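You operate a simulated robot arm through the tools that you are given. There is no shell and no other tool.

You are at the controls of a simulated robot arm. One attempt, no reset.

JOB
Take the white jug on the small table top and put it away on the end of the high ledge. Then take the tall orange-banded bottle from the top of the test bench and put it on the shelf under the service table. Then fetch the blue-banded cup from the small table top and set it on the sample table top. Then take the teal-banded cup from the cup table top and leave it on the purple board. Then take the flat orange brush and put it on the service table top. Then put the seals carton from the right drainer of the sink bench on the lid table top. Then open the right door of the steel bench, take the grey-banded dish and put it on the upper shelf inside the steel bench and shut the door again. Do these in the order given. Set down upright: white jug, tall orange-banded bottle, blue-banded cup, teal-banded cup, seals carton.

The check looks at the end state, three seconds after you hand in, the way a careful person would. Anything else that was tipped, shoved, dropped, spilled or broken makes it a failure. A push-on lid holds only when it is set on centred and level and pressed home; a screw cap is set on level and turned clockwise until tight.

ROBOT AND FRAMES
A 7-joint arm with a fingered hand on a trunk, on a base that moves. Base frame: it is fixed to the floor where the robot stands at the start and does not move with it; the origin is under the middle of the robot, x ahead of it, y to its left, z up. Units: mm, degrees, N and s.
With the tool pointing down near the work surface it reaches from about 300 to 700 mm from the robot's upright axis, wherever it stands. Its first joint turns from -69.0 to 172.0 degrees. Places, roughly: blue-banded cup (10x10x10 cm) [-2500, -1000, 900]; end of the high ledge (16x80 cm) [2040, 8160, 900]; flat orange brush (12x7x7 cm) [-4000, 4600, 1000]; grey-banded dish (7x7x3 cm) [-1700, 16300, 900]; lid table top [-2400, 3000, 800]; purple board (27x20x2 cm) [-2300, 2800, 200]; right door of the steel bench [-1200, 15900, 500]; sample table top [-1200, -1400, 800]; seals carton [-3250, 6750, 1000]; service table top [-2900, 700, 800]; shelf under the service table [-2900, 700, 200]; tall orange-banded bottle (9x9x24 cm) [-4900, -2100, 1000]; teal-banded cup (8x8x8 cm) [-2600, 1600, 900]; upper shelf inside the steel bench [-1300, 16200, 500]; white jug [-2250, -1000, 1000]. Payload 3.4 kg.
The TCP is the grasp point between the finger pads, 25 mm short of the fingertips. In the tool frame z runs along the fingers and y along their closing line. The gripper opens to 88 mm; its body begins 29 mm behind the TCP. The gripper is a hand of 4 fingers: y runs from the thumb to the fingers, the wrist lies at [-13, -97, -162] in the tool frame, and closing takes about 1.5 s.
Orientation is that of the tool frame in the base frame, as a unit quaternion [w, x, y, z]. With the fingers straight down and the wrist toward the robot, the tool's x, y and z point along [0, 1, 0], [1, 0, 0] and [0, 0, -1] of the base frame.

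CONTROLS
- The arm moves only by the tool apply_moves. Its argument "targets" is a list of rows, each a list of 6 numbers: the shift along the tool's x, y, z in units of 200 mm (1.0 is 200 mm), then the turn, a rotation vector about the tool's x, y, z in units of 60 degrees (1.0 is 60 degrees). In form: [[tx, ty, tz, ax, ay, az], ...]. A call has 1 to 20 rows; each row is the pose to reach, as a shift and turn from the pose commanded when the call began, along the tool's axes at that moment. "grip" is the opening in per cent of the stroke, from 0 (shut) to 100 (fully open), set as the call begins (left out, the last holds). A call with a number of a shift or a turn outside -1 to 1 is refused whole. Each row takes 0.2 s and may step no farther than 50 mm and 8.6 degrees from the row before; otherwise, or with a gripper value out of range, the whole call is refused. Where a pose cannot be reached the arm comes as near as it can. A force on the tool above 40 N (or 10 N above the force at the start of the call, whichever is more), or a blocked arm, ends the call early, and 0.2 s more pass. Each finger travels about 108 mm/s and halts on what it meets, pressing with about 23 N; the grip force reading is that of the motor and also rises with nothing between the fingers. The clock runs only during rows and for 0.2 s after the last one: add rows that repeat a pose to give the fingers time. The reply holds the time, the measured pose of the TCP, the force on the tool along the base axes, the opening and the grip force, in the units named above and with some noise, with the torque about the TCP (base axes, N m) and any sound that the robot's microphone picked up.
- Cameras (640 x 400 px; columns grow to the right, rows downward): "scene" is now at [140.9, 8.1, 1317.4]; the picture's right is [0.10, -1.00, -0.00], its down [-0.52, -0.05, -0.85] and it looks along [0.85, 0.08, -0.52] (base axes); focal length 246 px, centre (320, 200). "wrist" rides on the gripper at [64, -83, -98] in the tool frame; the picture's right is [-0.62, 0.37, -0.69], its down [-0.71, -0.63, 0.30] and it looks along [-0.32, 0.68, 0.65] (tool axes); focal length 265 px, centre (320, 200). There is no depth. A picture from a camera that has moved, and an enlarged one, comes with that camera's place and axes in the base frame and with its lens. The place of the scene camera against the robot may be out by one fixed shift of up to 18 mm in any direction.
- camera(camera): a new picture of that camera. It takes no simulated time.
- slide_trunk(by): slides the trunk up (or, below 0, down) by that many mm; the arm and the scene camera ride with it, the base frame stays. It gives what a move gives, with no picture.
- drive_base(legs): drives the robot by 1 to 6 legs, each [ahead, left, turn to the left] in mm, mm and degrees, along the robot's own axes; the way and the turn of a leg run together, so that a leg with both is an arc; at most 1500 mm and 180 degrees a leg. The arm and the cameras ride along, it lands a little off, and it stops where it bumps. It gives what a move gives.
- preshape(shape): the hand has 4 fingers and takes this shape, open, in about a second: jaw (thumb against the fingers, like two jaws); tri (thumb and two fingers); tip (a fingertip pinch); poke (one finger out to press); point (the index stretched); flat (the hand flat); cup (the hand cupped); fist (a fist). The gripper value then closes the fingers along that shape, each until it touches; the sizes above hold for jaw. It gives what a move gives, with no picture.
- turn_head(pan, tilt): turns the head with the scene camera to pan (to the left, within 86 degrees either way) and tilt (down, from -29 to 69), counted from straight ahead of the robot. It gives what a move gives.
- enlarge(camera, box): a new picture of the part [left, top, right, bottom] of that camera's present view, enlarged. It takes no simulated time.
- hand_in(): hands the job in; it is judged then, once.

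Nothing tells you exact positions but the pictures and the camera data. Unless the task says otherwise, let go and move clear before handing in.

The tools are called after ">>>" as a command line: name --pt "numbers of a row" for each row, then --argument value for the rest, lists and objects as JSON in quotes. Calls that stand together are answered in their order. apply_moves: Moves the arm, as the interface text tells. Its arguments: {"type":"object","properties":{"targets":{"type":"array"},"grip":{"type":"number"}},"required":["targets"]} The other tools are called the same way: slide_trunk (by) moves the trunk up or down; preshape (shape) gives the hand a shape; drive_base (legs) drives the base; turn_head (pan, tilt) turns the head that bears the scene camera; camera (camera) takes a picture; enlarge (camera, box) takes an enlarged picture of a part of a camera's view; hand_in () hands the job in.

At the start:

```text
t: 0.0
ee_pos: [455.7, -34.5, 1181.6]
tcp_rot: [-0.001, 0.707, 0.707, 0.0]
contact_force: [-0.6, 0.3, -0.3]
torque: [-0.03, -0.04, 0.02]
finger_gap: 87.7
gripper_force: 0.1
shape: jaw
trunk travel left (down, up): [-600.0, 240.0]
robot x, y, heading: [-5.1, 1.6, -0.1]
head pan, tilt (commanded): [5.5, 31.3]
```

scene: 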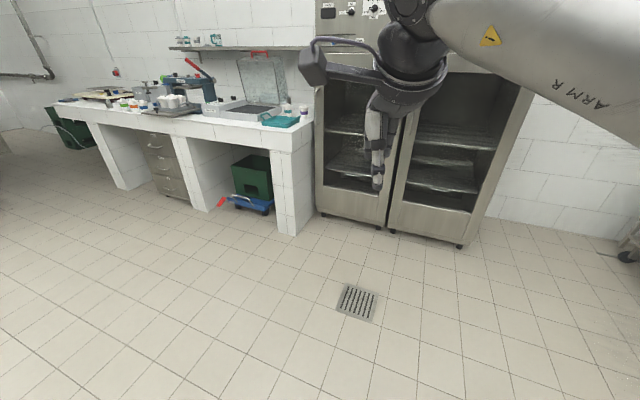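
wrist: 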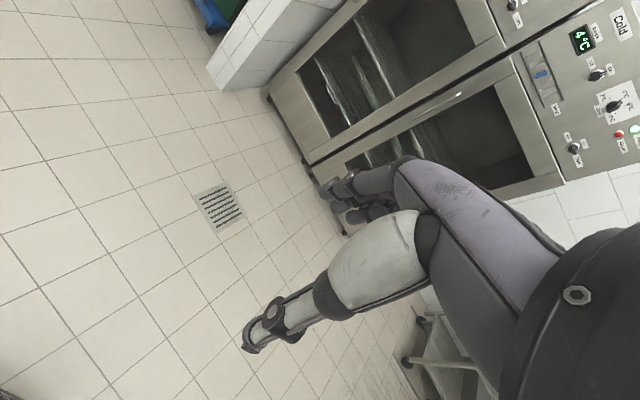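

I see a lab hall: a white bench and steel cabinets ahead (+x), while the small table with the jug should be behind me at about [-2250, -1000]. I'll look around with the head before driving.

>>> turn_head --pan 86 --tilt 20

>>> camera --camera "scene"

>>> turn_head --pan -86 --tilt 20

>>> camera --camera "scene"

```text
t: 1.5
ee_pos: [455.2, -34.7, 1180.7]
tcp_rot: [-0.001, 0.707, 0.707, 0.0]
contact_force: [-0.1, 0.4, 0.1]
torque: [-0.01, -0.01, 0.02]
finger_gap: 87.7
gripper_force: 0.0
shape: jaw
trunk travel left (down, up): [-600.0, 240.0]
robot x, y, heading: [-6.3, -0.7, 0.1]
head pan, tilt (commanded): [85.9, 20.0]
```

```text
taken
camera scene: at [58.1, 92.3, 1335.6], right [1.0, -0.07, 0.0], down [-0.02, -0.34, -0.94], along [0.07, 0.94, -0.34], focal length 246 px, centre (320, 200)
```

scene: 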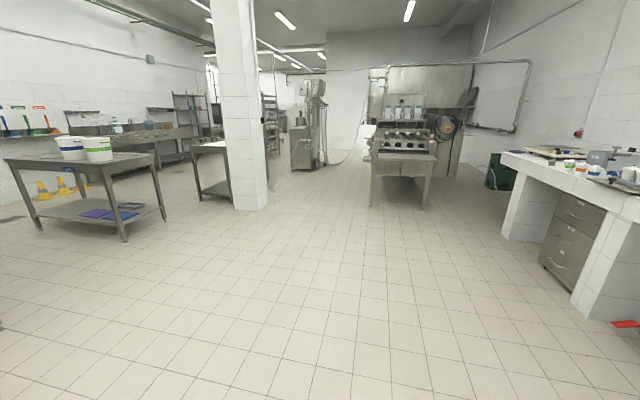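

```text
t: 4.1
ee_pos: [455.6, -33.9, 1180.1]
tcp_rot: [-0.001, 0.707, 0.707, -0.001]
contact_force: [-0.2, -0.3, 0.4]
torque: [-0.04, 0.01, -0.01]
finger_gap: 87.8
gripper_force: 0.1
shape: jaw
trunk travel left (down, up): [-600.0, 240.0]
robot x, y, heading: [-1.4, -1.2, -0.1]
head pan, tilt (commanded): [-85.9, 20.0]
```

```text
taken
camera scene: at [58.1, -93.5, 1335.6], right [-1.0, -0.07, 0.0], down [-0.02, 0.34, -0.94], along [0.07, -0.94, -0.34], focal length 246 px, centre (320, 200)
```

scene: 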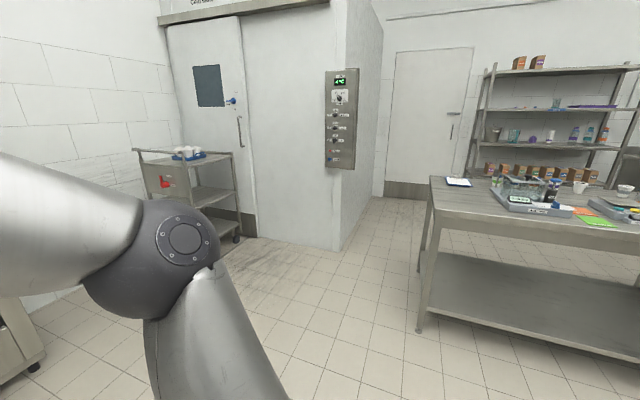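

Left view shows tables (lid table with purple board on its lower shelf), a pillar and far benches; the right view shows the sample table. I'll turn the base around in place to look at the area behind me.

>>> drive_base --legs '[[0, 0, 180]]'

>>> turn_head --pan 0 --tilt 20

>>> camera --camera "scene"

>>> turn_head --pan 50 --tilt 20

>>> camera --camera "scene"

>>> turn_head --pan -50 --tilt 20

>>> camera --camera "scene"

```text
t: 11.6
ee_pos: [-447.8, 91.4, 1180.9]
tcp_rot: [0.0, -0.661, 0.75, 0.0]
contact_force: [-0.5, 0.3, -1.2]
torque: [0.0, 0.0, -0.04]
finger_gap: 87.5
gripper_force: 0.1
shape: jaw
trunk travel left (down, up): [-600.0, 240.0]
robot x, y, heading: [-0.5, -0.7, 172.8]
head pan, tilt (commanded): [-85.9, 20.0]
```

```text
t: 13.2
ee_pos: [-448.3, 92.5, 1180.4]
tcp_rot: [0.0, -0.661, 0.75, 0.0]
contact_force: [-0.4, 0.1, 0.4]
torque: [-0.02, 0.02, 0.03]
finger_gap: 87.6
gripper_force: 0.0
shape: jaw
trunk travel left (down, up): [-600.0, 240.0]
robot x, y, heading: [-2.0, 1.3, 173.0]
head pan, tilt (commanded): [0.0, 20.0]
```

```text
taken
camera scene: at [-140.6, 17.5, 1335.6], right [0.13, 0.99, 0.0], down [0.34, -0.04, -0.94], along [-0.93, 0.12, -0.34], focal length 246 px, centre (320, 200)
```

scene: 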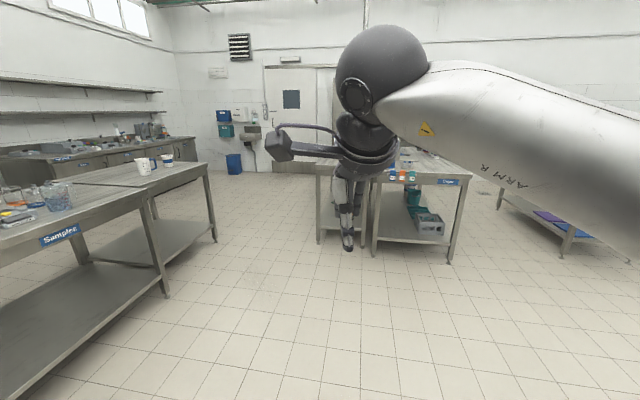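

```text
t: 14.4
ee_pos: [-448.0, 91.4, 1181.0]
tcp_rot: [0.0, -0.662, 0.75, 0.0]
contact_force: [-0.8, -0.6, -0.2]
torque: [-0.01, 0.02, 0.03]
finger_gap: 87.6
gripper_force: 0.1
shape: jaw
trunk travel left (down, up): [-600.0, 240.0]
robot x, y, heading: [1.9, 0.8, 173.1]
head pan, tilt (commanded): [50.0, 20.0]
```

```text
taken
camera scene: at [-116.6, -57.4, 1335.6], right [-0.68, 0.73, 0.0], down [0.25, 0.23, -0.94], along [-0.69, -0.64, -0.34], focal length 246 px, centre (320, 200)
```

scene: 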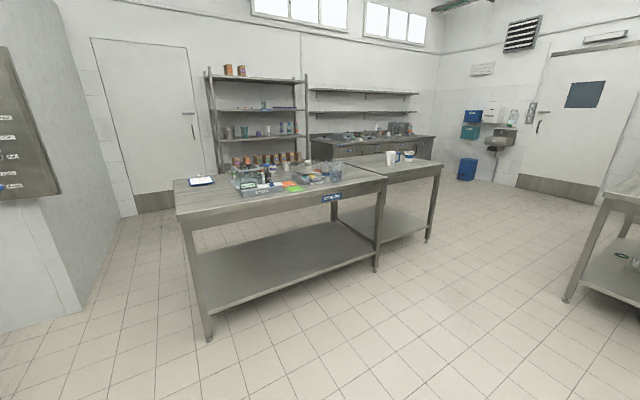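

```text
t: 16.1
ee_pos: [-447.3, 91.7, 1181.0]
tcp_rot: [0.001, -0.661, 0.75, 0.0]
contact_force: [-0.3, 0.3, -0.2]
torque: [0.03, -0.02, 0.02]
finger_gap: 87.5
gripper_force: 0.0
shape: jaw
trunk travel left (down, up): [-600.0, 240.0]
robot x, y, heading: [1.1, -0.6, 172.8]
head pan, tilt (commanded): [-50.0, 20.0]
```

```text
taken
camera scene: at [-98.8, 84.0, 1335.6], right [0.84, 0.54, 0.0], down [0.19, -0.29, -0.94], along [-0.51, 0.79, -0.34], focal length 246 px, centre (320, 200)
```

scene: 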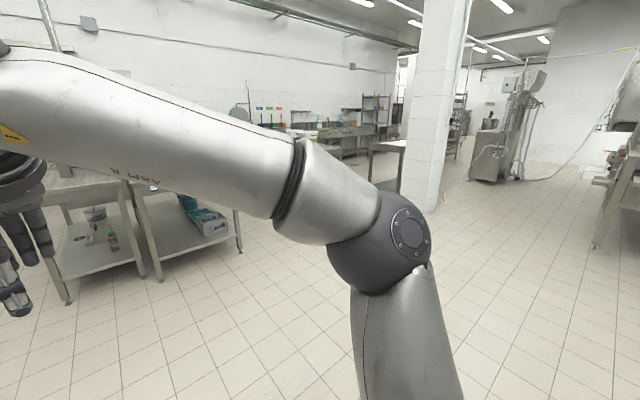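

The small table with the jug and cup is ahead-left, beyond the sample table. I'll drive up the aisle between the sample/small tables and the service table and turn to face the small table.

>>> drive_base --legs '[[1100, 150, 0], [1000, 150, 0], [0, 0, 97]]'

>>> turn_head --pan 0 --tilt 30

>>> camera --camera "scene"

>>> camera --camera "wrist"

```text
t: 30.6
ee_pos: [-2187.1, -439.8, 1181.8]
tcp_rot: [-0.001, 0.999, -0.042, -0.001]
contact_force: [-0.4, 1.2, 0.2]
torque: [0.0, -0.03, 0.01]
finger_gap: 87.5
gripper_force: 0.0
shape: jaw
trunk travel left (down, up): [-600.0, 240.0]
robot x, y, heading: [-2113.0, 12.6, -95.0]
head pan, tilt (commanded): [-50.0, 20.0]
```

```text
t: 31.8
ee_pos: [-2186.7, -439.9, 1181.3]
tcp_rot: [0.0, 0.999, -0.042, 0.0]
contact_force: [-0.4, -0.4, 0.2]
torque: [0.02, 0.01, 0.0]
finger_gap: 87.7
gripper_force: 0.1
shape: jaw
trunk travel left (down, up): [-600.0, 240.0]
robot x, y, heading: [-2113.3, 13.2, -94.6]
head pan, tilt (commanded): [0.0, 30.0]
```

```text
taken
camera scene: at [-2123.8, -128.6, 1319.5], right [-1.0, 0.09, 0.0], down [0.04, 0.5, -0.87], along [-0.07, -0.86, -0.5], focal length 246 px, centre (320, 200)
```

scene: 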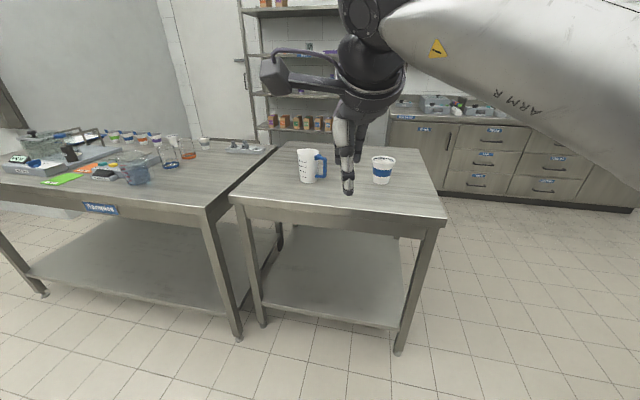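

```text
taken
camera wrist: at [-2114.4, -361.6, 1280.1], right [-0.65, -0.31, 0.69], down [-0.66, 0.69, -0.3], along [-0.38, -0.65, -0.65], focal length 265 px, centre (320, 200)
```

wrist: 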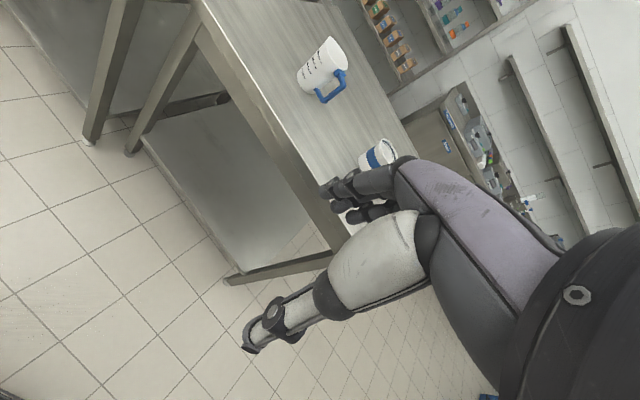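

The jug (blue handle facing −x) and blue-banded cup sit on the small table right in front. I'll enlarge both views for precise positions.

>>> enlarge --camera "scene" --box '[220, 120, 460, 270]'

>>> enlarge --camera "wrist" --box '[240, 0, 480, 150]'

```text
2.67 times, centred on (340, 195) of scene
camera zoom: at [-2123.8, -128.6, 1319.5], right [-1.0, 0.09, 0.0], down [0.04, 0.5, -0.87], along [-0.07, -0.86, -0.5], focal length 656 px, centre (267, 213)
```

zoom: 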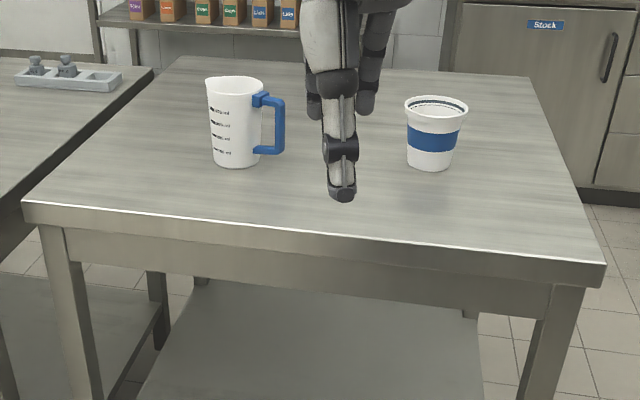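

```text
2.67 times, centred on (360, 75) of wrist
camera zoom: at [-2114.4, -361.6, 1280.1], right [-0.65, -0.31, 0.69], down [-0.66, 0.69, -0.3], along [-0.38, -0.65, -0.65], focal length 708 px, centre (213, 533)
```

zoom: 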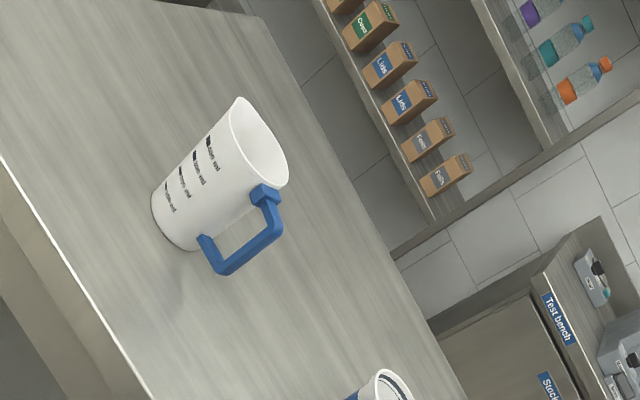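

I estimate the table top at z≈865, jug axis near [-2155, -1095], handle toward −x, cup near [-2460, -1055], and the table edge turned about 15°. I'll move closer so that the handle comes within reach.

>>> drive_base --legs '[[470, 0, 0]]'

>>> turn_head --pan 0 --tilt 45

>>> camera --camera "scene"

>>> camera --camera "wrist"

```text
t: 34.6
ee_pos: [-2228.9, -918.5, 1180.4]
tcp_rot: [0.0, 0.999, -0.043, -0.001]
contact_force: [0.2, 0.2, -0.8]
torque: [0.03, 0.02, -0.01]
finger_gap: 87.4
gripper_force: 0.1
shape: jaw
trunk travel left (down, up): [-600.0, 240.0]
robot x, y, heading: [-2157.5, -464.9, -94.9]
head pan, tilt (commanded): [0.0, 30.0]
```

```text
t: 35.4
ee_pos: [-2228.9, -917.2, 1181.0]
tcp_rot: [0.0, 0.999, -0.044, 0.0]
contact_force: [-0.5, -0.7, 0.1]
torque: [0.04, 0.01, 0.0]
finger_gap: 87.8
gripper_force: 0.0
shape: jaw
trunk travel left (down, up): [-600.0, 240.0]
robot x, y, heading: [-2150.8, -471.1, -95.0]
head pan, tilt (commanded): [0.0, 45.0]
```

```text
taken
camera scene: at [-2164.8, -598.5, 1297.0], right [-1.0, 0.09, 0.0], down [0.06, 0.7, -0.71], along [-0.06, -0.7, -0.71], focal length 246 px, centre (320, 200)
```

scene: 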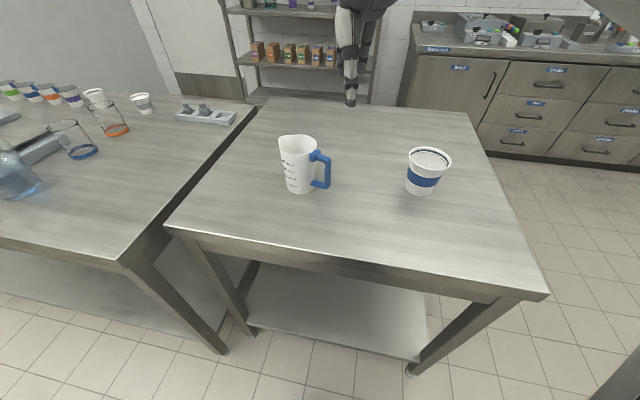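

```text
taken
camera wrist: at [-2157.2, -840.4, 1280.2], right [-0.65, -0.31, 0.69], down [-0.66, 0.69, -0.3], along [-0.38, -0.65, -0.65], focal length 265 px, centre (320, 200)
```

wrist: 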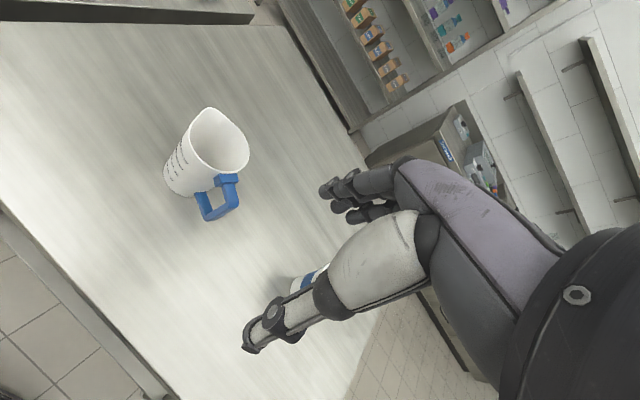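

Triangulating gives the jug axis near [-2154, -1084], rim z≈980, table z≈865. I'll zoom in on the handle for its direction.

>>> enlarge --camera "scene" --box '[240, 110, 480, 260]'

>>> enlarge --camera "wrist" --box '[130, 80, 370, 230]'

```text
2.67 times, centred on (360, 185) of scene
camera zoom: at [-2164.8, -598.5, 1297.0], right [-1.0, 0.09, 0.0], down [0.06, 0.7, -0.71], along [-0.06, -0.7, -0.71], focal length 656 px, centre (213, 240)
```

zoom: 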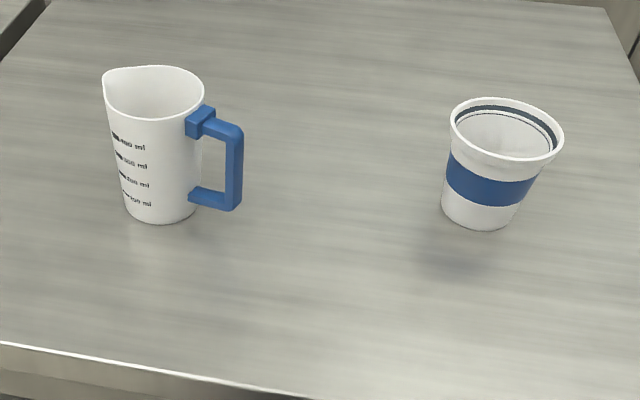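

```text
2.67 times, centred on (250, 155) of wrist
camera zoom: at [-2157.2, -840.4, 1280.2], right [-0.65, -0.31, 0.69], down [-0.66, 0.69, -0.3], along [-0.38, -0.65, -0.65], focal length 708 px, centre (507, 320)
```

zoom: 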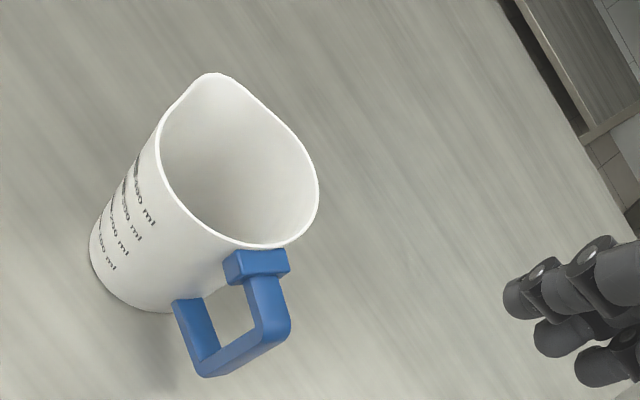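

The jug is empty, its rim about 82 mm wide with the handle pointing about 38° from −x toward +y. Before grasping the handle from above I want to see the hand's geometry.

>>> turn_head --pan -10 --tilt 22

>>> enlarge --camera "scene" --box '[200, 100, 440, 250]'

>>> enlarge --camera "wrist" --box '[200, 130, 640, 400]'

```text
t: 36.3
ee_pos: [-2229.7, -918.4, 1180.1]
tcp_rot: [-0.001, 0.999, -0.044, 0.001]
contact_force: [-0.4, 0.5, -0.3]
torque: [-0.01, 0.0, 0.01]
finger_gap: 87.8
gripper_force: 0.0
shape: jaw
trunk travel left (down, up): [-600.0, 240.0]
robot x, y, heading: [-2153.8, -466.8, -94.9]
head pan, tilt (commanded): [-10.0, 22.0]
```

```text
2.67 times, centred on (320, 175) of scene
camera zoom: at [-2181.7, -607.1, 1332.2], right [-0.97, 0.26, 0.0], down [0.1, 0.36, -0.93], along [-0.24, -0.9, -0.38], focal length 656 px, centre (320, 267)
```

zoom: 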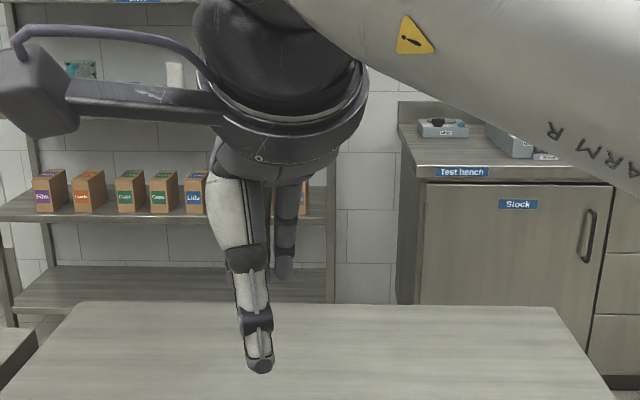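

```text
1.45 times, centred on (420, 265) of wrist
camera zoom: at [-2157.1, -840.5, 1280.2], right [-0.65, -0.31, 0.69], down [-0.66, 0.69, -0.3], along [-0.38, -0.65, -0.65], focal length 386 px, centre (174, 106)
```

zoom: 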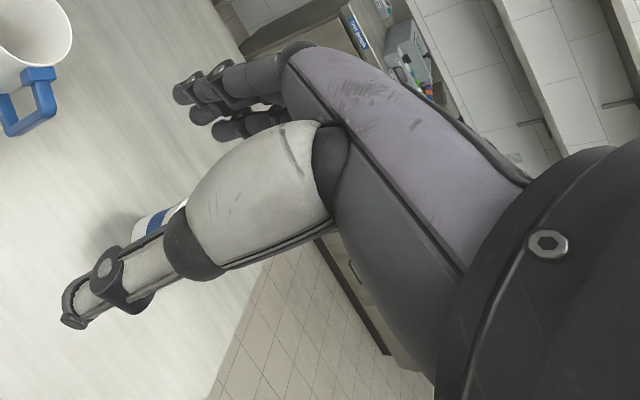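

The index finger opposes the thumb at tool x≈0, with the other two fingers on the tool −x side; the handle can be straddled cleanly. I'll turn the hand 33° and bring it above the handle at a safe height, then check.

>>> apply_moves --pt "0.035 0.123 0.1 0 0 0.11" --pt "0.071 0.247 0.2 0 0 0.22" --pt "0.106 0.37 0.3 0 0 0.33" --pt "0.142 0.494 0.4 0 0 0.44" --pt "0.177 0.617 0.5 0 0 0.55" --pt "0.177 0.617 0.5 0 0 0.55" --grip 100

>>> turn_head --pan 0 --tilt 45

>>> enlarge --camera "scene" --box '[200, 60, 520, 260]'

>>> camera --camera "wrist"

```text
t: 37.7
ee_pos: [-2205.6, -1042.9, 1081.5]
tcp_rot: [0.001, 0.945, -0.327, 0.0]
contact_force: [0.3, 0.2, -0.1]
torque: [0.03, 0.03, 0.0]
finger_gap: 87.7
gripper_force: 0.1
shape: jaw
trunk travel left (down, up): [-600.0, 240.0]
robot x, y, heading: [-2154.4, -463.6, -94.8]
head pan, tilt (commanded): [-10.0, 22.0]
```

```text
t: 38.5
ee_pos: [-2205.9, -1043.0, 1081.6]
tcp_rot: [0.0, 0.945, -0.326, 0.0]
contact_force: [-0.3, -0.1, -0.2]
torque: [0.02, 0.0, -0.02]
finger_gap: 87.7
gripper_force: 0.3
shape: jaw
trunk travel left (down, up): [-600.0, 240.0]
robot x, y, heading: [-2154.6, -469.8, -95.0]
head pan, tilt (commanded): [0.0, 45.0]
```

```text
2.00 times, centred on (360, 160) of scene
camera zoom: at [-2164.8, -598.5, 1297.0], right [-1.0, 0.09, 0.0], down [0.06, 0.7, -0.71], along [-0.06, -0.7, -0.71], focal length 492 px, centre (240, 280)
```

zoom: 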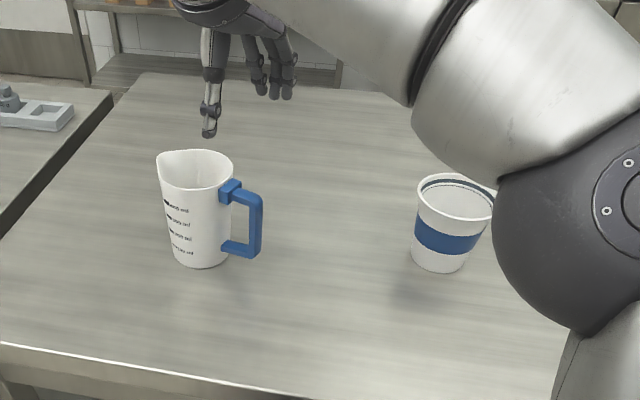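

```text
taken
camera wrist: at [-2102.4, -1016.7, 1181.1], right [-0.72, 0.09, 0.69], down [-0.17, 0.94, -0.3], along [-0.68, -0.34, -0.65], focal length 265 px, centre (320, 200)
```

wrist: 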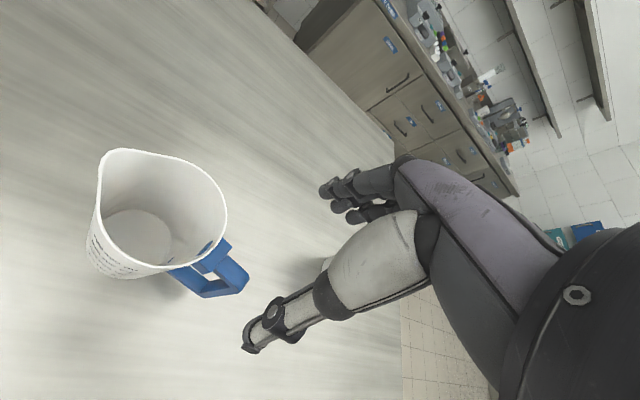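

The hand is above and beyond the jug; the wrist camera sees handle and rim. I'll zoom to refine the handle position.

>>> enlarge --camera "wrist" --box '[70, 130, 310, 280]'

>>> turn_head --pan -30 --tilt 45

>>> camera --camera "scene"

```text
2.67 times, centred on (190, 205) of wrist
camera zoom: at [-2102.4, -1016.7, 1181.1], right [-0.72, 0.09, 0.69], down [-0.17, 0.94, -0.3], along [-0.68, -0.34, -0.65], focal length 708 px, centre (667, 187)
```

zoom: 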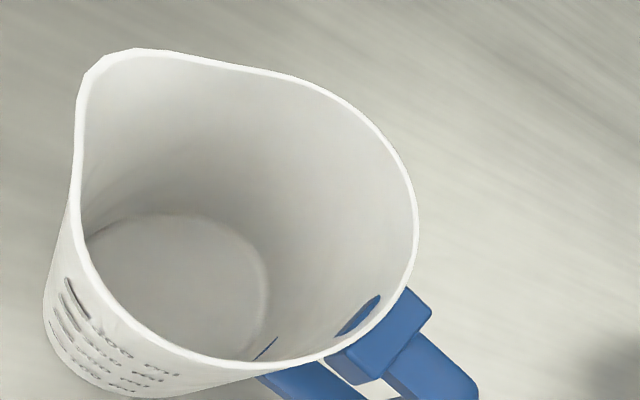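

```text
t: 39.5
ee_pos: [-2205.4, -1043.7, 1081.3]
tcp_rot: [0.0, 0.945, -0.326, 0.0]
contact_force: [0.1, 0.3, -0.4]
torque: [-0.01, 0.01, 0.0]
finger_gap: 87.9
gripper_force: 0.0
shape: jaw
trunk travel left (down, up): [-600.0, 240.0]
robot x, y, heading: [-2154.8, -467.7, -94.9]
head pan, tilt (commanded): [-30.0, 45.0]
```

```text
taken
camera scene: at [-2204.2, -584.1, 1296.9], right [-0.82, 0.57, 0.0], down [0.41, 0.58, -0.71], along [-0.41, -0.58, -0.71], focal length 246 px, centre (320, 200)
```

scene: 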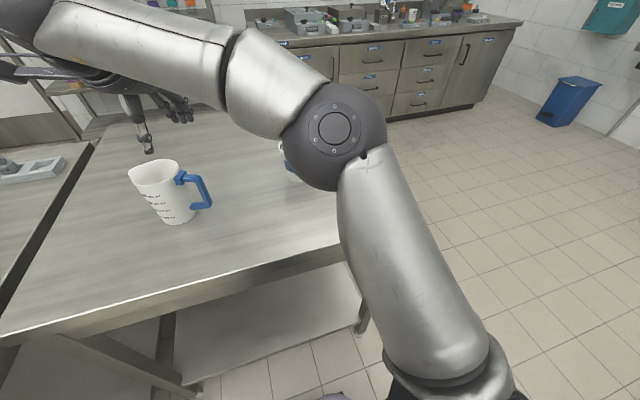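

Refined: jug axis [-2157, -1085], handle center [-2205, -1050]. I'll lower the hand in stages over the handle, watching the elbow near the cup.

>>> apply_moves --pt "0.02 0.025 0.15 0 0 -0.02" --pt "0.02 0.025 0.3 0 0 -0.04" --pt "0.02 0.025 0.3 0 0 -0.04"

>>> camera --camera "scene"

>>> camera --camera "wrist"

```text
t: 40.3
ee_pos: [-2206.7, -1050.6, 1021.5]
tcp_rot: [0.0, 0.952, -0.305, 0.0]
contact_force: [0.1, 0.0, -0.3]
torque: [0.0, 0.01, -0.01]
finger_gap: 88.2
gripper_force: 0.1
shape: jaw
trunk travel left (down, up): [-600.0, 240.0]
robot x, y, heading: [-2153.9, -466.8, -94.8]
head pan, tilt (commanded): [-30.0, 45.0]
```

```text
taken
camera scene: at [-2204.2, -584.0, 1296.9], right [-0.82, 0.57, 0.0], down [0.41, 0.58, -0.71], along [-0.41, -0.58, -0.71], focal length 246 px, centre (320, 200)
```

scene: 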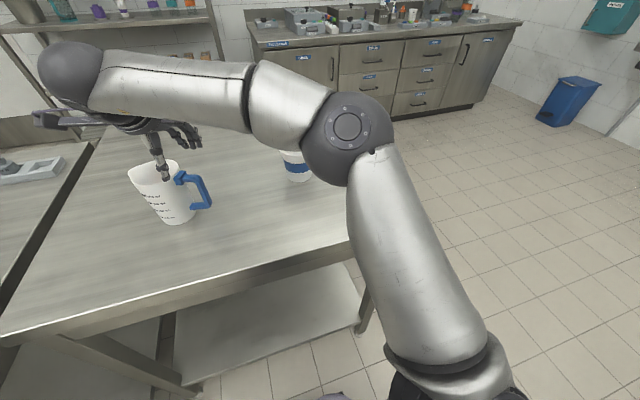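

```text
taken
camera wrist: at [-2103.5, -1019.5, 1121.2], right [-0.72, 0.06, 0.69], down [-0.21, 0.93, -0.3], along [-0.66, -0.37, -0.65], focal length 265 px, centre (320, 200)
```

wrist: 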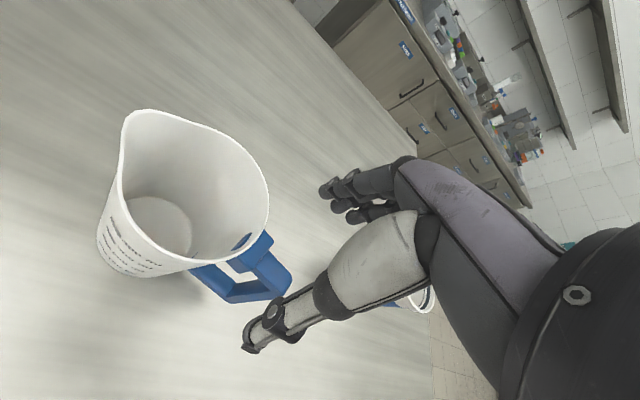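

The tool axis lines up with the handle's top bar; thumb and fingers are on either side. I'll go down the rest of the way.

>>> apply_moves --pt "0 0 0.1 0 0 0" --pt "0 0 0.2 0 0 0" --pt "0 0 0.31 0 0 0" --pt "0 0 0.31 0 0 0"

>>> enlarge --camera "scene" --box '[60, 100, 300, 250]'

>>> camera --camera "wrist"

```text
t: 41.3
ee_pos: [-2203.0, -1051.5, 958.8]
tcp_rot: [0.001, 0.952, -0.307, 0.0]
contact_force: [-0.6, -0.6, -0.9]
torque: [0.04, -0.03, 0.0]
finger_gap: 87.9
gripper_force: 0.0
shape: jaw
trunk travel left (down, up): [-600.0, 240.0]
robot x, y, heading: [-2152.4, -469.7, -94.9]
head pan, tilt (commanded): [-30.0, 45.0]
```

```text
2.67 times, centred on (180, 175) of scene
camera zoom: at [-2204.3, -583.9, 1296.9], right [-0.82, 0.57, 0.0], down [0.41, 0.58, -0.71], along [-0.41, -0.58, -0.71], focal length 656 px, centre (693, 267)
```

zoom: 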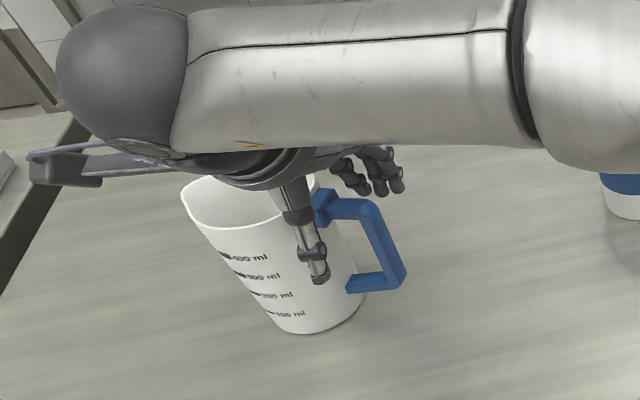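

```text
taken
camera wrist: at [-2102.8, -1020.9, 1056.8], right [-0.72, 0.06, 0.69], down [-0.21, 0.93, -0.3], along [-0.66, -0.37, -0.65], focal length 265 px, centre (320, 200)
```

wrist: 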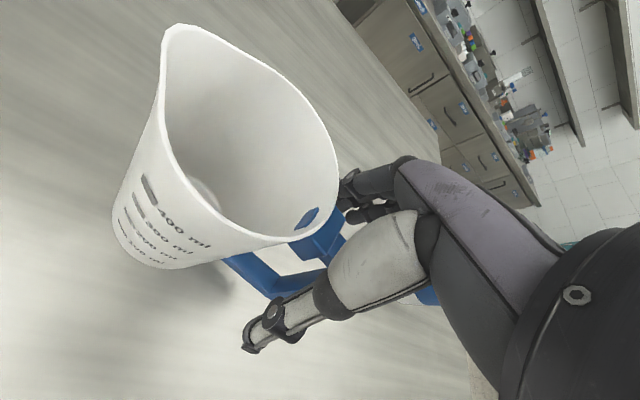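

The hand straddles the handle; I'll shift about 8 mm outward from the body and close the fingers on the handle.

>>> apply_moves --pt "-0.04 0 0 0 0 0" --pt "-0.04 0 0 0 0 0"

>>> apply_moves --pt "0 0 0 0 0 0" --pt "0 0 0 0 0 0" --pt "0 0 0 0 0 0" --pt "0 0 0 0 0 0" --pt "0 0 0 0 0 0" --pt "0 0 0 0 0 0" --pt "0 0 0 0 0 0" --pt "0 0 0 0 0 0" --grip 0

>>> enlarge --camera "scene" --box '[60, 100, 300, 250]'

>>> camera --camera "wrist"

```text
t: 41.9
ee_pos: [-2210.3, -1046.4, 957.0]
tcp_rot: [0.0, 0.952, -0.305, 0.0]
contact_force: [0.0, 0.1, 0.0]
torque: [0.0, -0.01, -0.03]
finger_gap: 87.7
gripper_force: 0.1
shape: jaw
trunk travel left (down, up): [-600.0, 240.0]
robot x, y, heading: [-2157.0, -467.1, -95.0]
head pan, tilt (commanded): [-30.0, 45.0]
```

```text
t: 43.7
ee_pos: [-2210.7, -1046.4, 957.5]
tcp_rot: [0.0, 0.952, -0.306, 0.001]
contact_force: [0.3, -0.2, 0.6]
torque: [-0.01, 0.05, -0.05]
finger_gap: 1.3
gripper_force: 22.9
shape: jaw
trunk travel left (down, up): [-600.0, 240.0]
robot x, y, heading: [-2153.3, -468.8, -94.9]
head pan, tilt (commanded): [-30.0, 45.0]
```

```text
2.67 times, centred on (180, 175) of scene
camera zoom: at [-2204.4, -584.0, 1296.9], right [-0.82, 0.57, 0.0], down [0.41, 0.58, -0.71], along [-0.41, -0.58, -0.71], focal length 656 px, centre (693, 267)
```

zoom: 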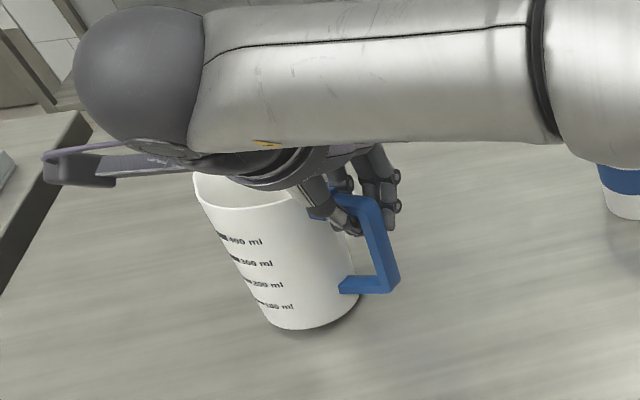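

```text
taken
camera wrist: at [-2109.0, -1016.2, 1056.8], right [-0.72, 0.06, 0.69], down [-0.21, 0.93, -0.3], along [-0.66, -0.37, -0.65], focal length 265 px, centre (320, 200)
```

wrist: 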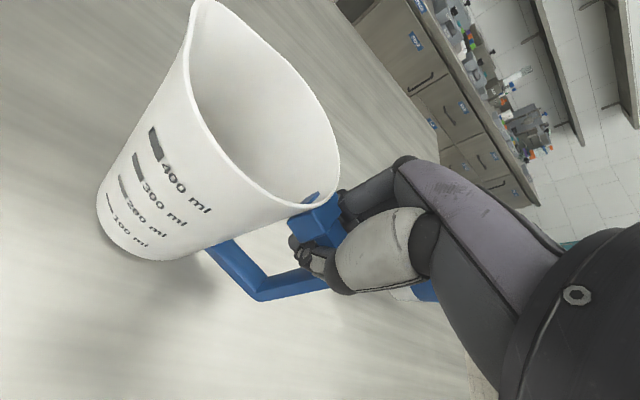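

The fingers closed through the handle's hole rather than on the bar. I'll reopen and look again, then regrip on the outer bar of the handle.

>>> apply_moves --pt "0 0 0 0 0 0" --pt "0 0 0 0 0 0" --pt "0 0 0 0 0 0" --pt "0 0 0 0 0 0" --pt "0 0 0 0 0 0" --pt "0 0 0 0 0 0" --grip 100

>>> apply_moves --pt "0 0 -0.2 0 0 0" --pt "0 0 -0.4 0 0 0" --pt "0 0 -0.4 0 0 0"

>>> enlarge --camera "scene" --box '[60, 100, 300, 250]'

>>> camera --camera "wrist"

```text
t: 45.1
ee_pos: [-2211.5, -1047.2, 957.1]
tcp_rot: [0.0, 0.952, -0.306, 0.001]
contact_force: [1.0, -0.2, -0.1]
torque: [0.04, -0.02, 0.01]
finger_gap: 87.6
gripper_force: 0.0
shape: jaw
trunk travel left (down, up): [-600.0, 240.0]
robot x, y, heading: [-2156.2, -467.1, -94.7]
head pan, tilt (commanded): [-30.0, 45.0]
```

```text
t: 45.9
ee_pos: [-2212.7, -1048.0, 1037.9]
tcp_rot: [0.0, 0.952, -0.305, 0.0]
contact_force: [-0.8, 1.1, 0.3]
torque: [0.01, 0.0, -0.02]
finger_gap: 87.8
gripper_force: 0.0
shape: jaw
trunk travel left (down, up): [-600.0, 240.0]
robot x, y, heading: [-2155.3, -469.0, -95.0]
head pan, tilt (commanded): [-30.0, 45.0]
```

```text
2.67 times, centred on (180, 175) of scene
camera zoom: at [-2204.5, -584.2, 1296.9], right [-0.82, 0.57, 0.0], down [0.41, 0.58, -0.71], along [-0.41, -0.58, -0.71], focal length 656 px, centre (693, 267)
```

zoom: 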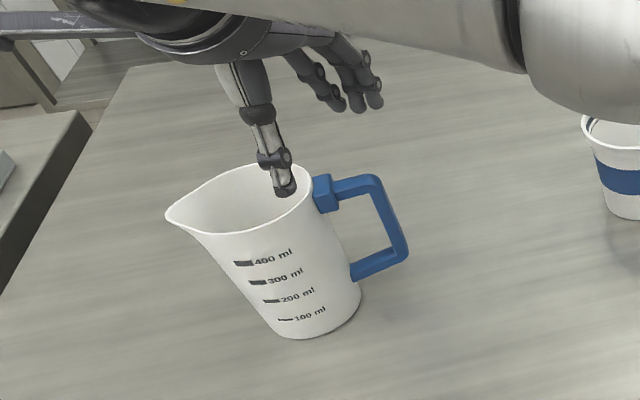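

```text
taken
camera wrist: at [-2110.6, -1016.3, 1136.8], right [-0.72, 0.06, 0.69], down [-0.21, 0.93, -0.3], along [-0.66, -0.37, -0.65], focal length 265 px, centre (320, 200)
```

wrist: 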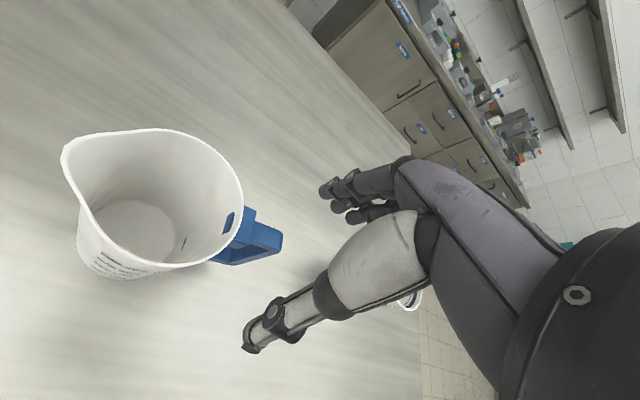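

The jug turned a bit; the handle now points about 12° from −x. I'll realign the hand above the outer bar and check before lowering.

>>> apply_moves --pt "0.005 0.036 0 0 0 -0.133" --pt "0.011 0.073 0 0 0 -0.266" --pt "0.016 0.109 0 0 0 -0.4" --pt "0.016 0.109 0 0 0 -0.4"

>>> enlarge --camera "scene" --box '[60, 100, 300, 250]'

>>> camera --camera "wrist"

```text
t: 46.9
ee_pos: [-2220.4, -1067.0, 1038.0]
tcp_rot: [0.0, 0.995, -0.1, 0.0]
contact_force: [-0.6, 1.0, 0.5]
torque: [0.01, 0.0, -0.01]
finger_gap: 87.4
gripper_force: 0.1
shape: jaw
trunk travel left (down, up): [-600.0, 240.0]
robot x, y, heading: [-2154.6, -467.9, -95.2]
head pan, tilt (commanded): [-30.0, 45.0]
```

```text
2.67 times, centred on (180, 175) of scene
camera zoom: at [-2204.0, -584.0, 1296.9], right [-0.82, 0.57, 0.0], down [0.41, 0.58, -0.71], along [-0.41, -0.58, -0.71], focal length 656 px, centre (693, 267)
```

zoom: 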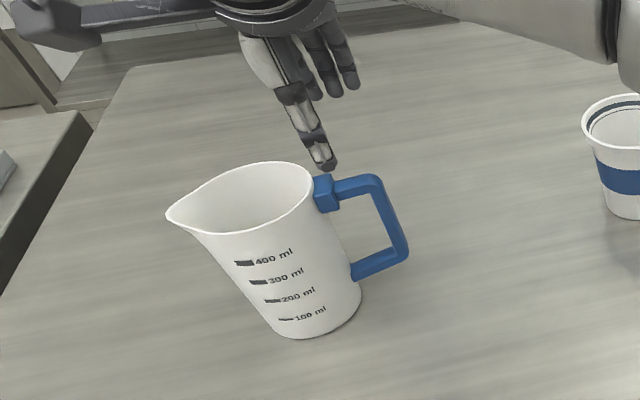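

```text
taken
camera wrist: at [-2140.3, -998.2, 1137.2], right [-0.68, -0.24, 0.69], down [-0.57, 0.76, -0.3], along [-0.45, -0.61, -0.65], focal length 265 px, centre (320, 200)
```

wrist: 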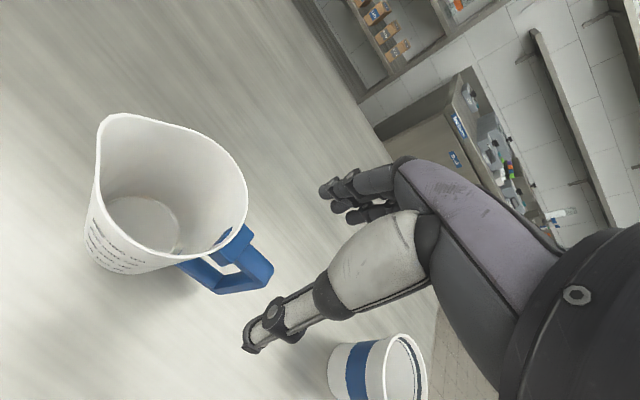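

>>> enlarge --camera "wrist" --box '[170, 200, 330, 300]'

```text
4.00 times, centred on (250, 250) of wrist
camera zoom: at [-2140.3, -998.2, 1137.2], right [-0.68, -0.24, 0.69], down [-0.57, 0.76, -0.3], along [-0.45, -0.61, -0.65], focal length 1062 px, centre (600, 0)
```

zoom: 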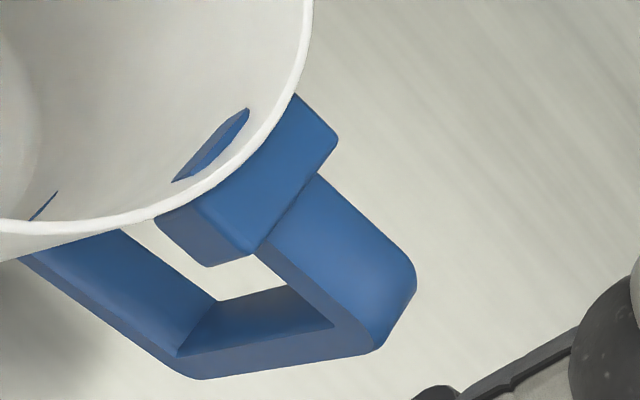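

The tool axis falls right on the outer part of the handle's top bar. Lowering so the pads are at bar height, then closing.

>>> apply_moves --pt "-0.01 0 0.13 0 0 0" --pt "-0.02 0 0.26 0 0 0" --pt "-0.02 0 0.38 0 0 0" --pt "-0.02 0 0.38 0 0 0"

>>> enlarge --camera "wrist" --box '[200, 150, 440, 300]'

>>> enlarge --camera "scene" --box '[60, 100, 300, 250]'

```text
t: 47.9
ee_pos: [-2226.1, -1066.8, 960.4]
tcp_rot: [0.0, 0.995, -0.101, 0.0]
contact_force: [-0.5, 0.3, 0.3]
torque: [0.02, 0.03, 0.0]
finger_gap: 87.5
gripper_force: 0.0
shape: jaw
trunk travel left (down, up): [-600.0, 240.0]
robot x, y, heading: [-2153.3, -468.6, -95.0]
head pan, tilt (commanded): [-30.0, 45.0]
```

```text
2.67 times, centred on (320, 225) of wrist
camera zoom: at [-2145.3, -997.3, 1060.0], right [-0.68, -0.24, 0.69], down [-0.57, 0.76, -0.3], along [-0.46, -0.6, -0.65], focal length 708 px, centre (320, 133)
```

zoom: 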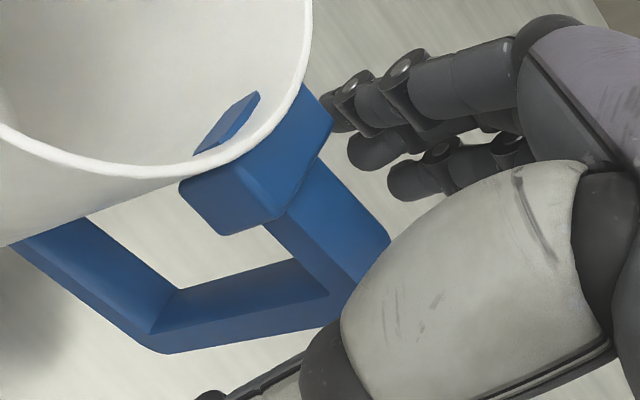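

```text
2.67 times, centred on (180, 175) of scene
camera zoom: at [-2204.3, -583.9, 1296.9], right [-0.82, 0.57, 0.0], down [0.41, 0.58, -0.71], along [-0.41, -0.58, -0.71], focal length 656 px, centre (693, 267)
```

zoom: 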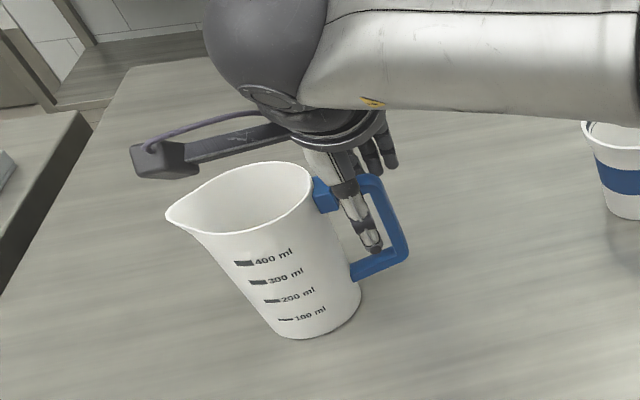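

The bar is at TCP level; I'll shift 6 mm further outward toward the corner and close.

>>> apply_moves --pt "-0.03 0 0 0 0 0" --pt "-0.03 0 0 0 0 0"

>>> apply_moves --pt "0 0 0 0 0 0" --pt "0 0 0 0 0 0" --pt "0 0 0 0 0 0" --pt "0 0 0 0 0 0" --pt "0 0 0 0 0 0" --pt "0 0 0 0 0 0" --pt "0 0 0 0 0 0" --pt "0 0 0 0 0 0" --grip 0

>>> enlarge --camera "wrist" --box '[200, 150, 440, 300]'

>>> enlarge --camera "scene" --box '[60, 100, 300, 250]'

```text
t: 48.5
ee_pos: [-2231.9, -1064.0, 962.0]
tcp_rot: [0.0, 0.995, -0.102, 0.0]
contact_force: [-0.3, 0.5, -0.2]
torque: [0.01, 0.0, 0.01]
finger_gap: 87.7
gripper_force: 0.1
shape: jaw
trunk travel left (down, up): [-600.0, 240.0]
robot x, y, heading: [-2149.8, -465.4, -94.9]
head pan, tilt (commanded): [-30.0, 45.0]
```

```text
t: 50.3
ee_pos: [-2231.9, -1064.0, 961.3]
tcp_rot: [0.0, 0.995, -0.101, -0.001]
contact_force: [-0.1, 0.4, 0.1]
torque: [0.03, 0.06, -0.02]
finger_gap: 5.8
gripper_force: 23.4
shape: jaw
trunk travel left (down, up): [-600.0, 240.0]
robot x, y, heading: [-2154.5, -467.9, -95.1]
head pan, tilt (commanded): [-30.0, 45.0]
```

```text
2.67 times, centred on (320, 225) of wrist
camera zoom: at [-2150.8, -995.4, 1060.9], right [-0.68, -0.24, 0.69], down [-0.57, 0.76, -0.3], along [-0.46, -0.6, -0.65], focal length 708 px, centre (320, 133)
```

zoom: 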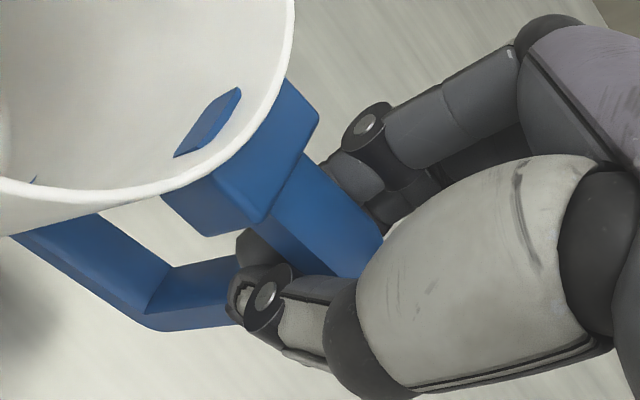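

```text
2.67 times, centred on (180, 175) of scene
camera zoom: at [-2204.3, -584.1, 1296.9], right [-0.82, 0.57, 0.0], down [0.41, 0.58, -0.71], along [-0.41, -0.58, -0.71], focal length 656 px, centre (693, 267)
```

zoom: 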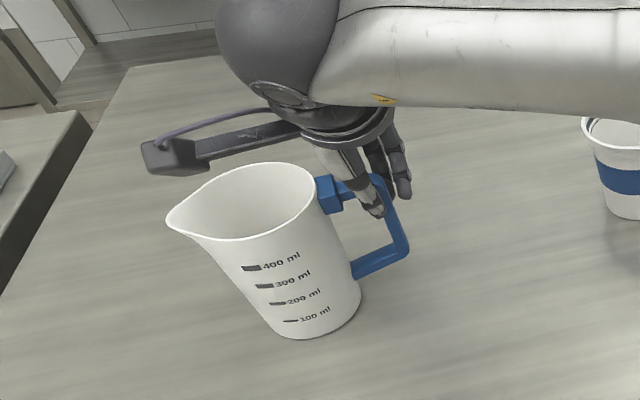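

The thumb and fingers wrap around the top bar near the corner. I'll do a small test lift to see whether it holds level.

>>> apply_moves --pt "0 0 -0.05 0 0 0" --pt "0 0 -0.1 0 0 0" --pt "0 0 -0.15 0 0 0" --pt "0 0 -0.15 0 0 0"

>>> enlarge --camera "scene" --box '[60, 100, 300, 250]'

>>> camera --camera "wrist"

```text
t: 51.3
ee_pos: [-2232.1, -1064.0, 992.7]
tcp_rot: [0.0, 0.995, -0.1, 0.0]
contact_force: [-0.2, 0.1, -1.2]
torque: [-0.02, 0.1, 0.01]
finger_gap: 6.3
gripper_force: 22.8
shape: jaw
trunk travel left (down, up): [-600.0, 240.0]
robot x, y, heading: [-2153.3, -468.8, -95.0]
head pan, tilt (commanded): [-30.0, 45.0]
```

```text
2.67 times, centred on (180, 175) of scene
camera zoom: at [-2204.4, -584.3, 1296.9], right [-0.82, 0.57, 0.0], down [0.41, 0.58, -0.71], along [-0.41, -0.58, -0.71], focal length 656 px, centre (693, 267)
```

zoom: 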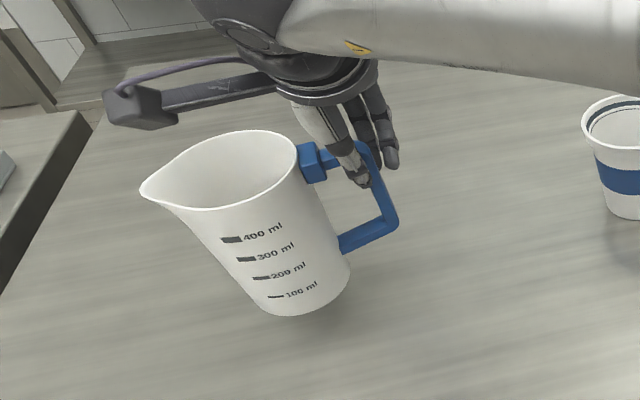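

```text
taken
camera wrist: at [-2150.3, -994.7, 1092.0], right [-0.68, -0.24, 0.69], down [-0.57, 0.76, -0.3], along [-0.46, -0.6, -0.65], focal length 265 px, centre (320, 200)
```

wrist: 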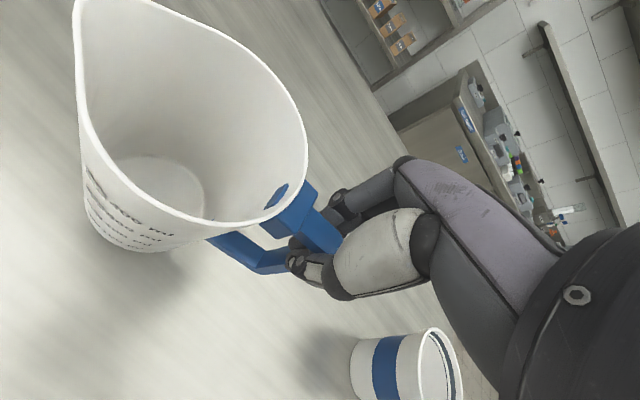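

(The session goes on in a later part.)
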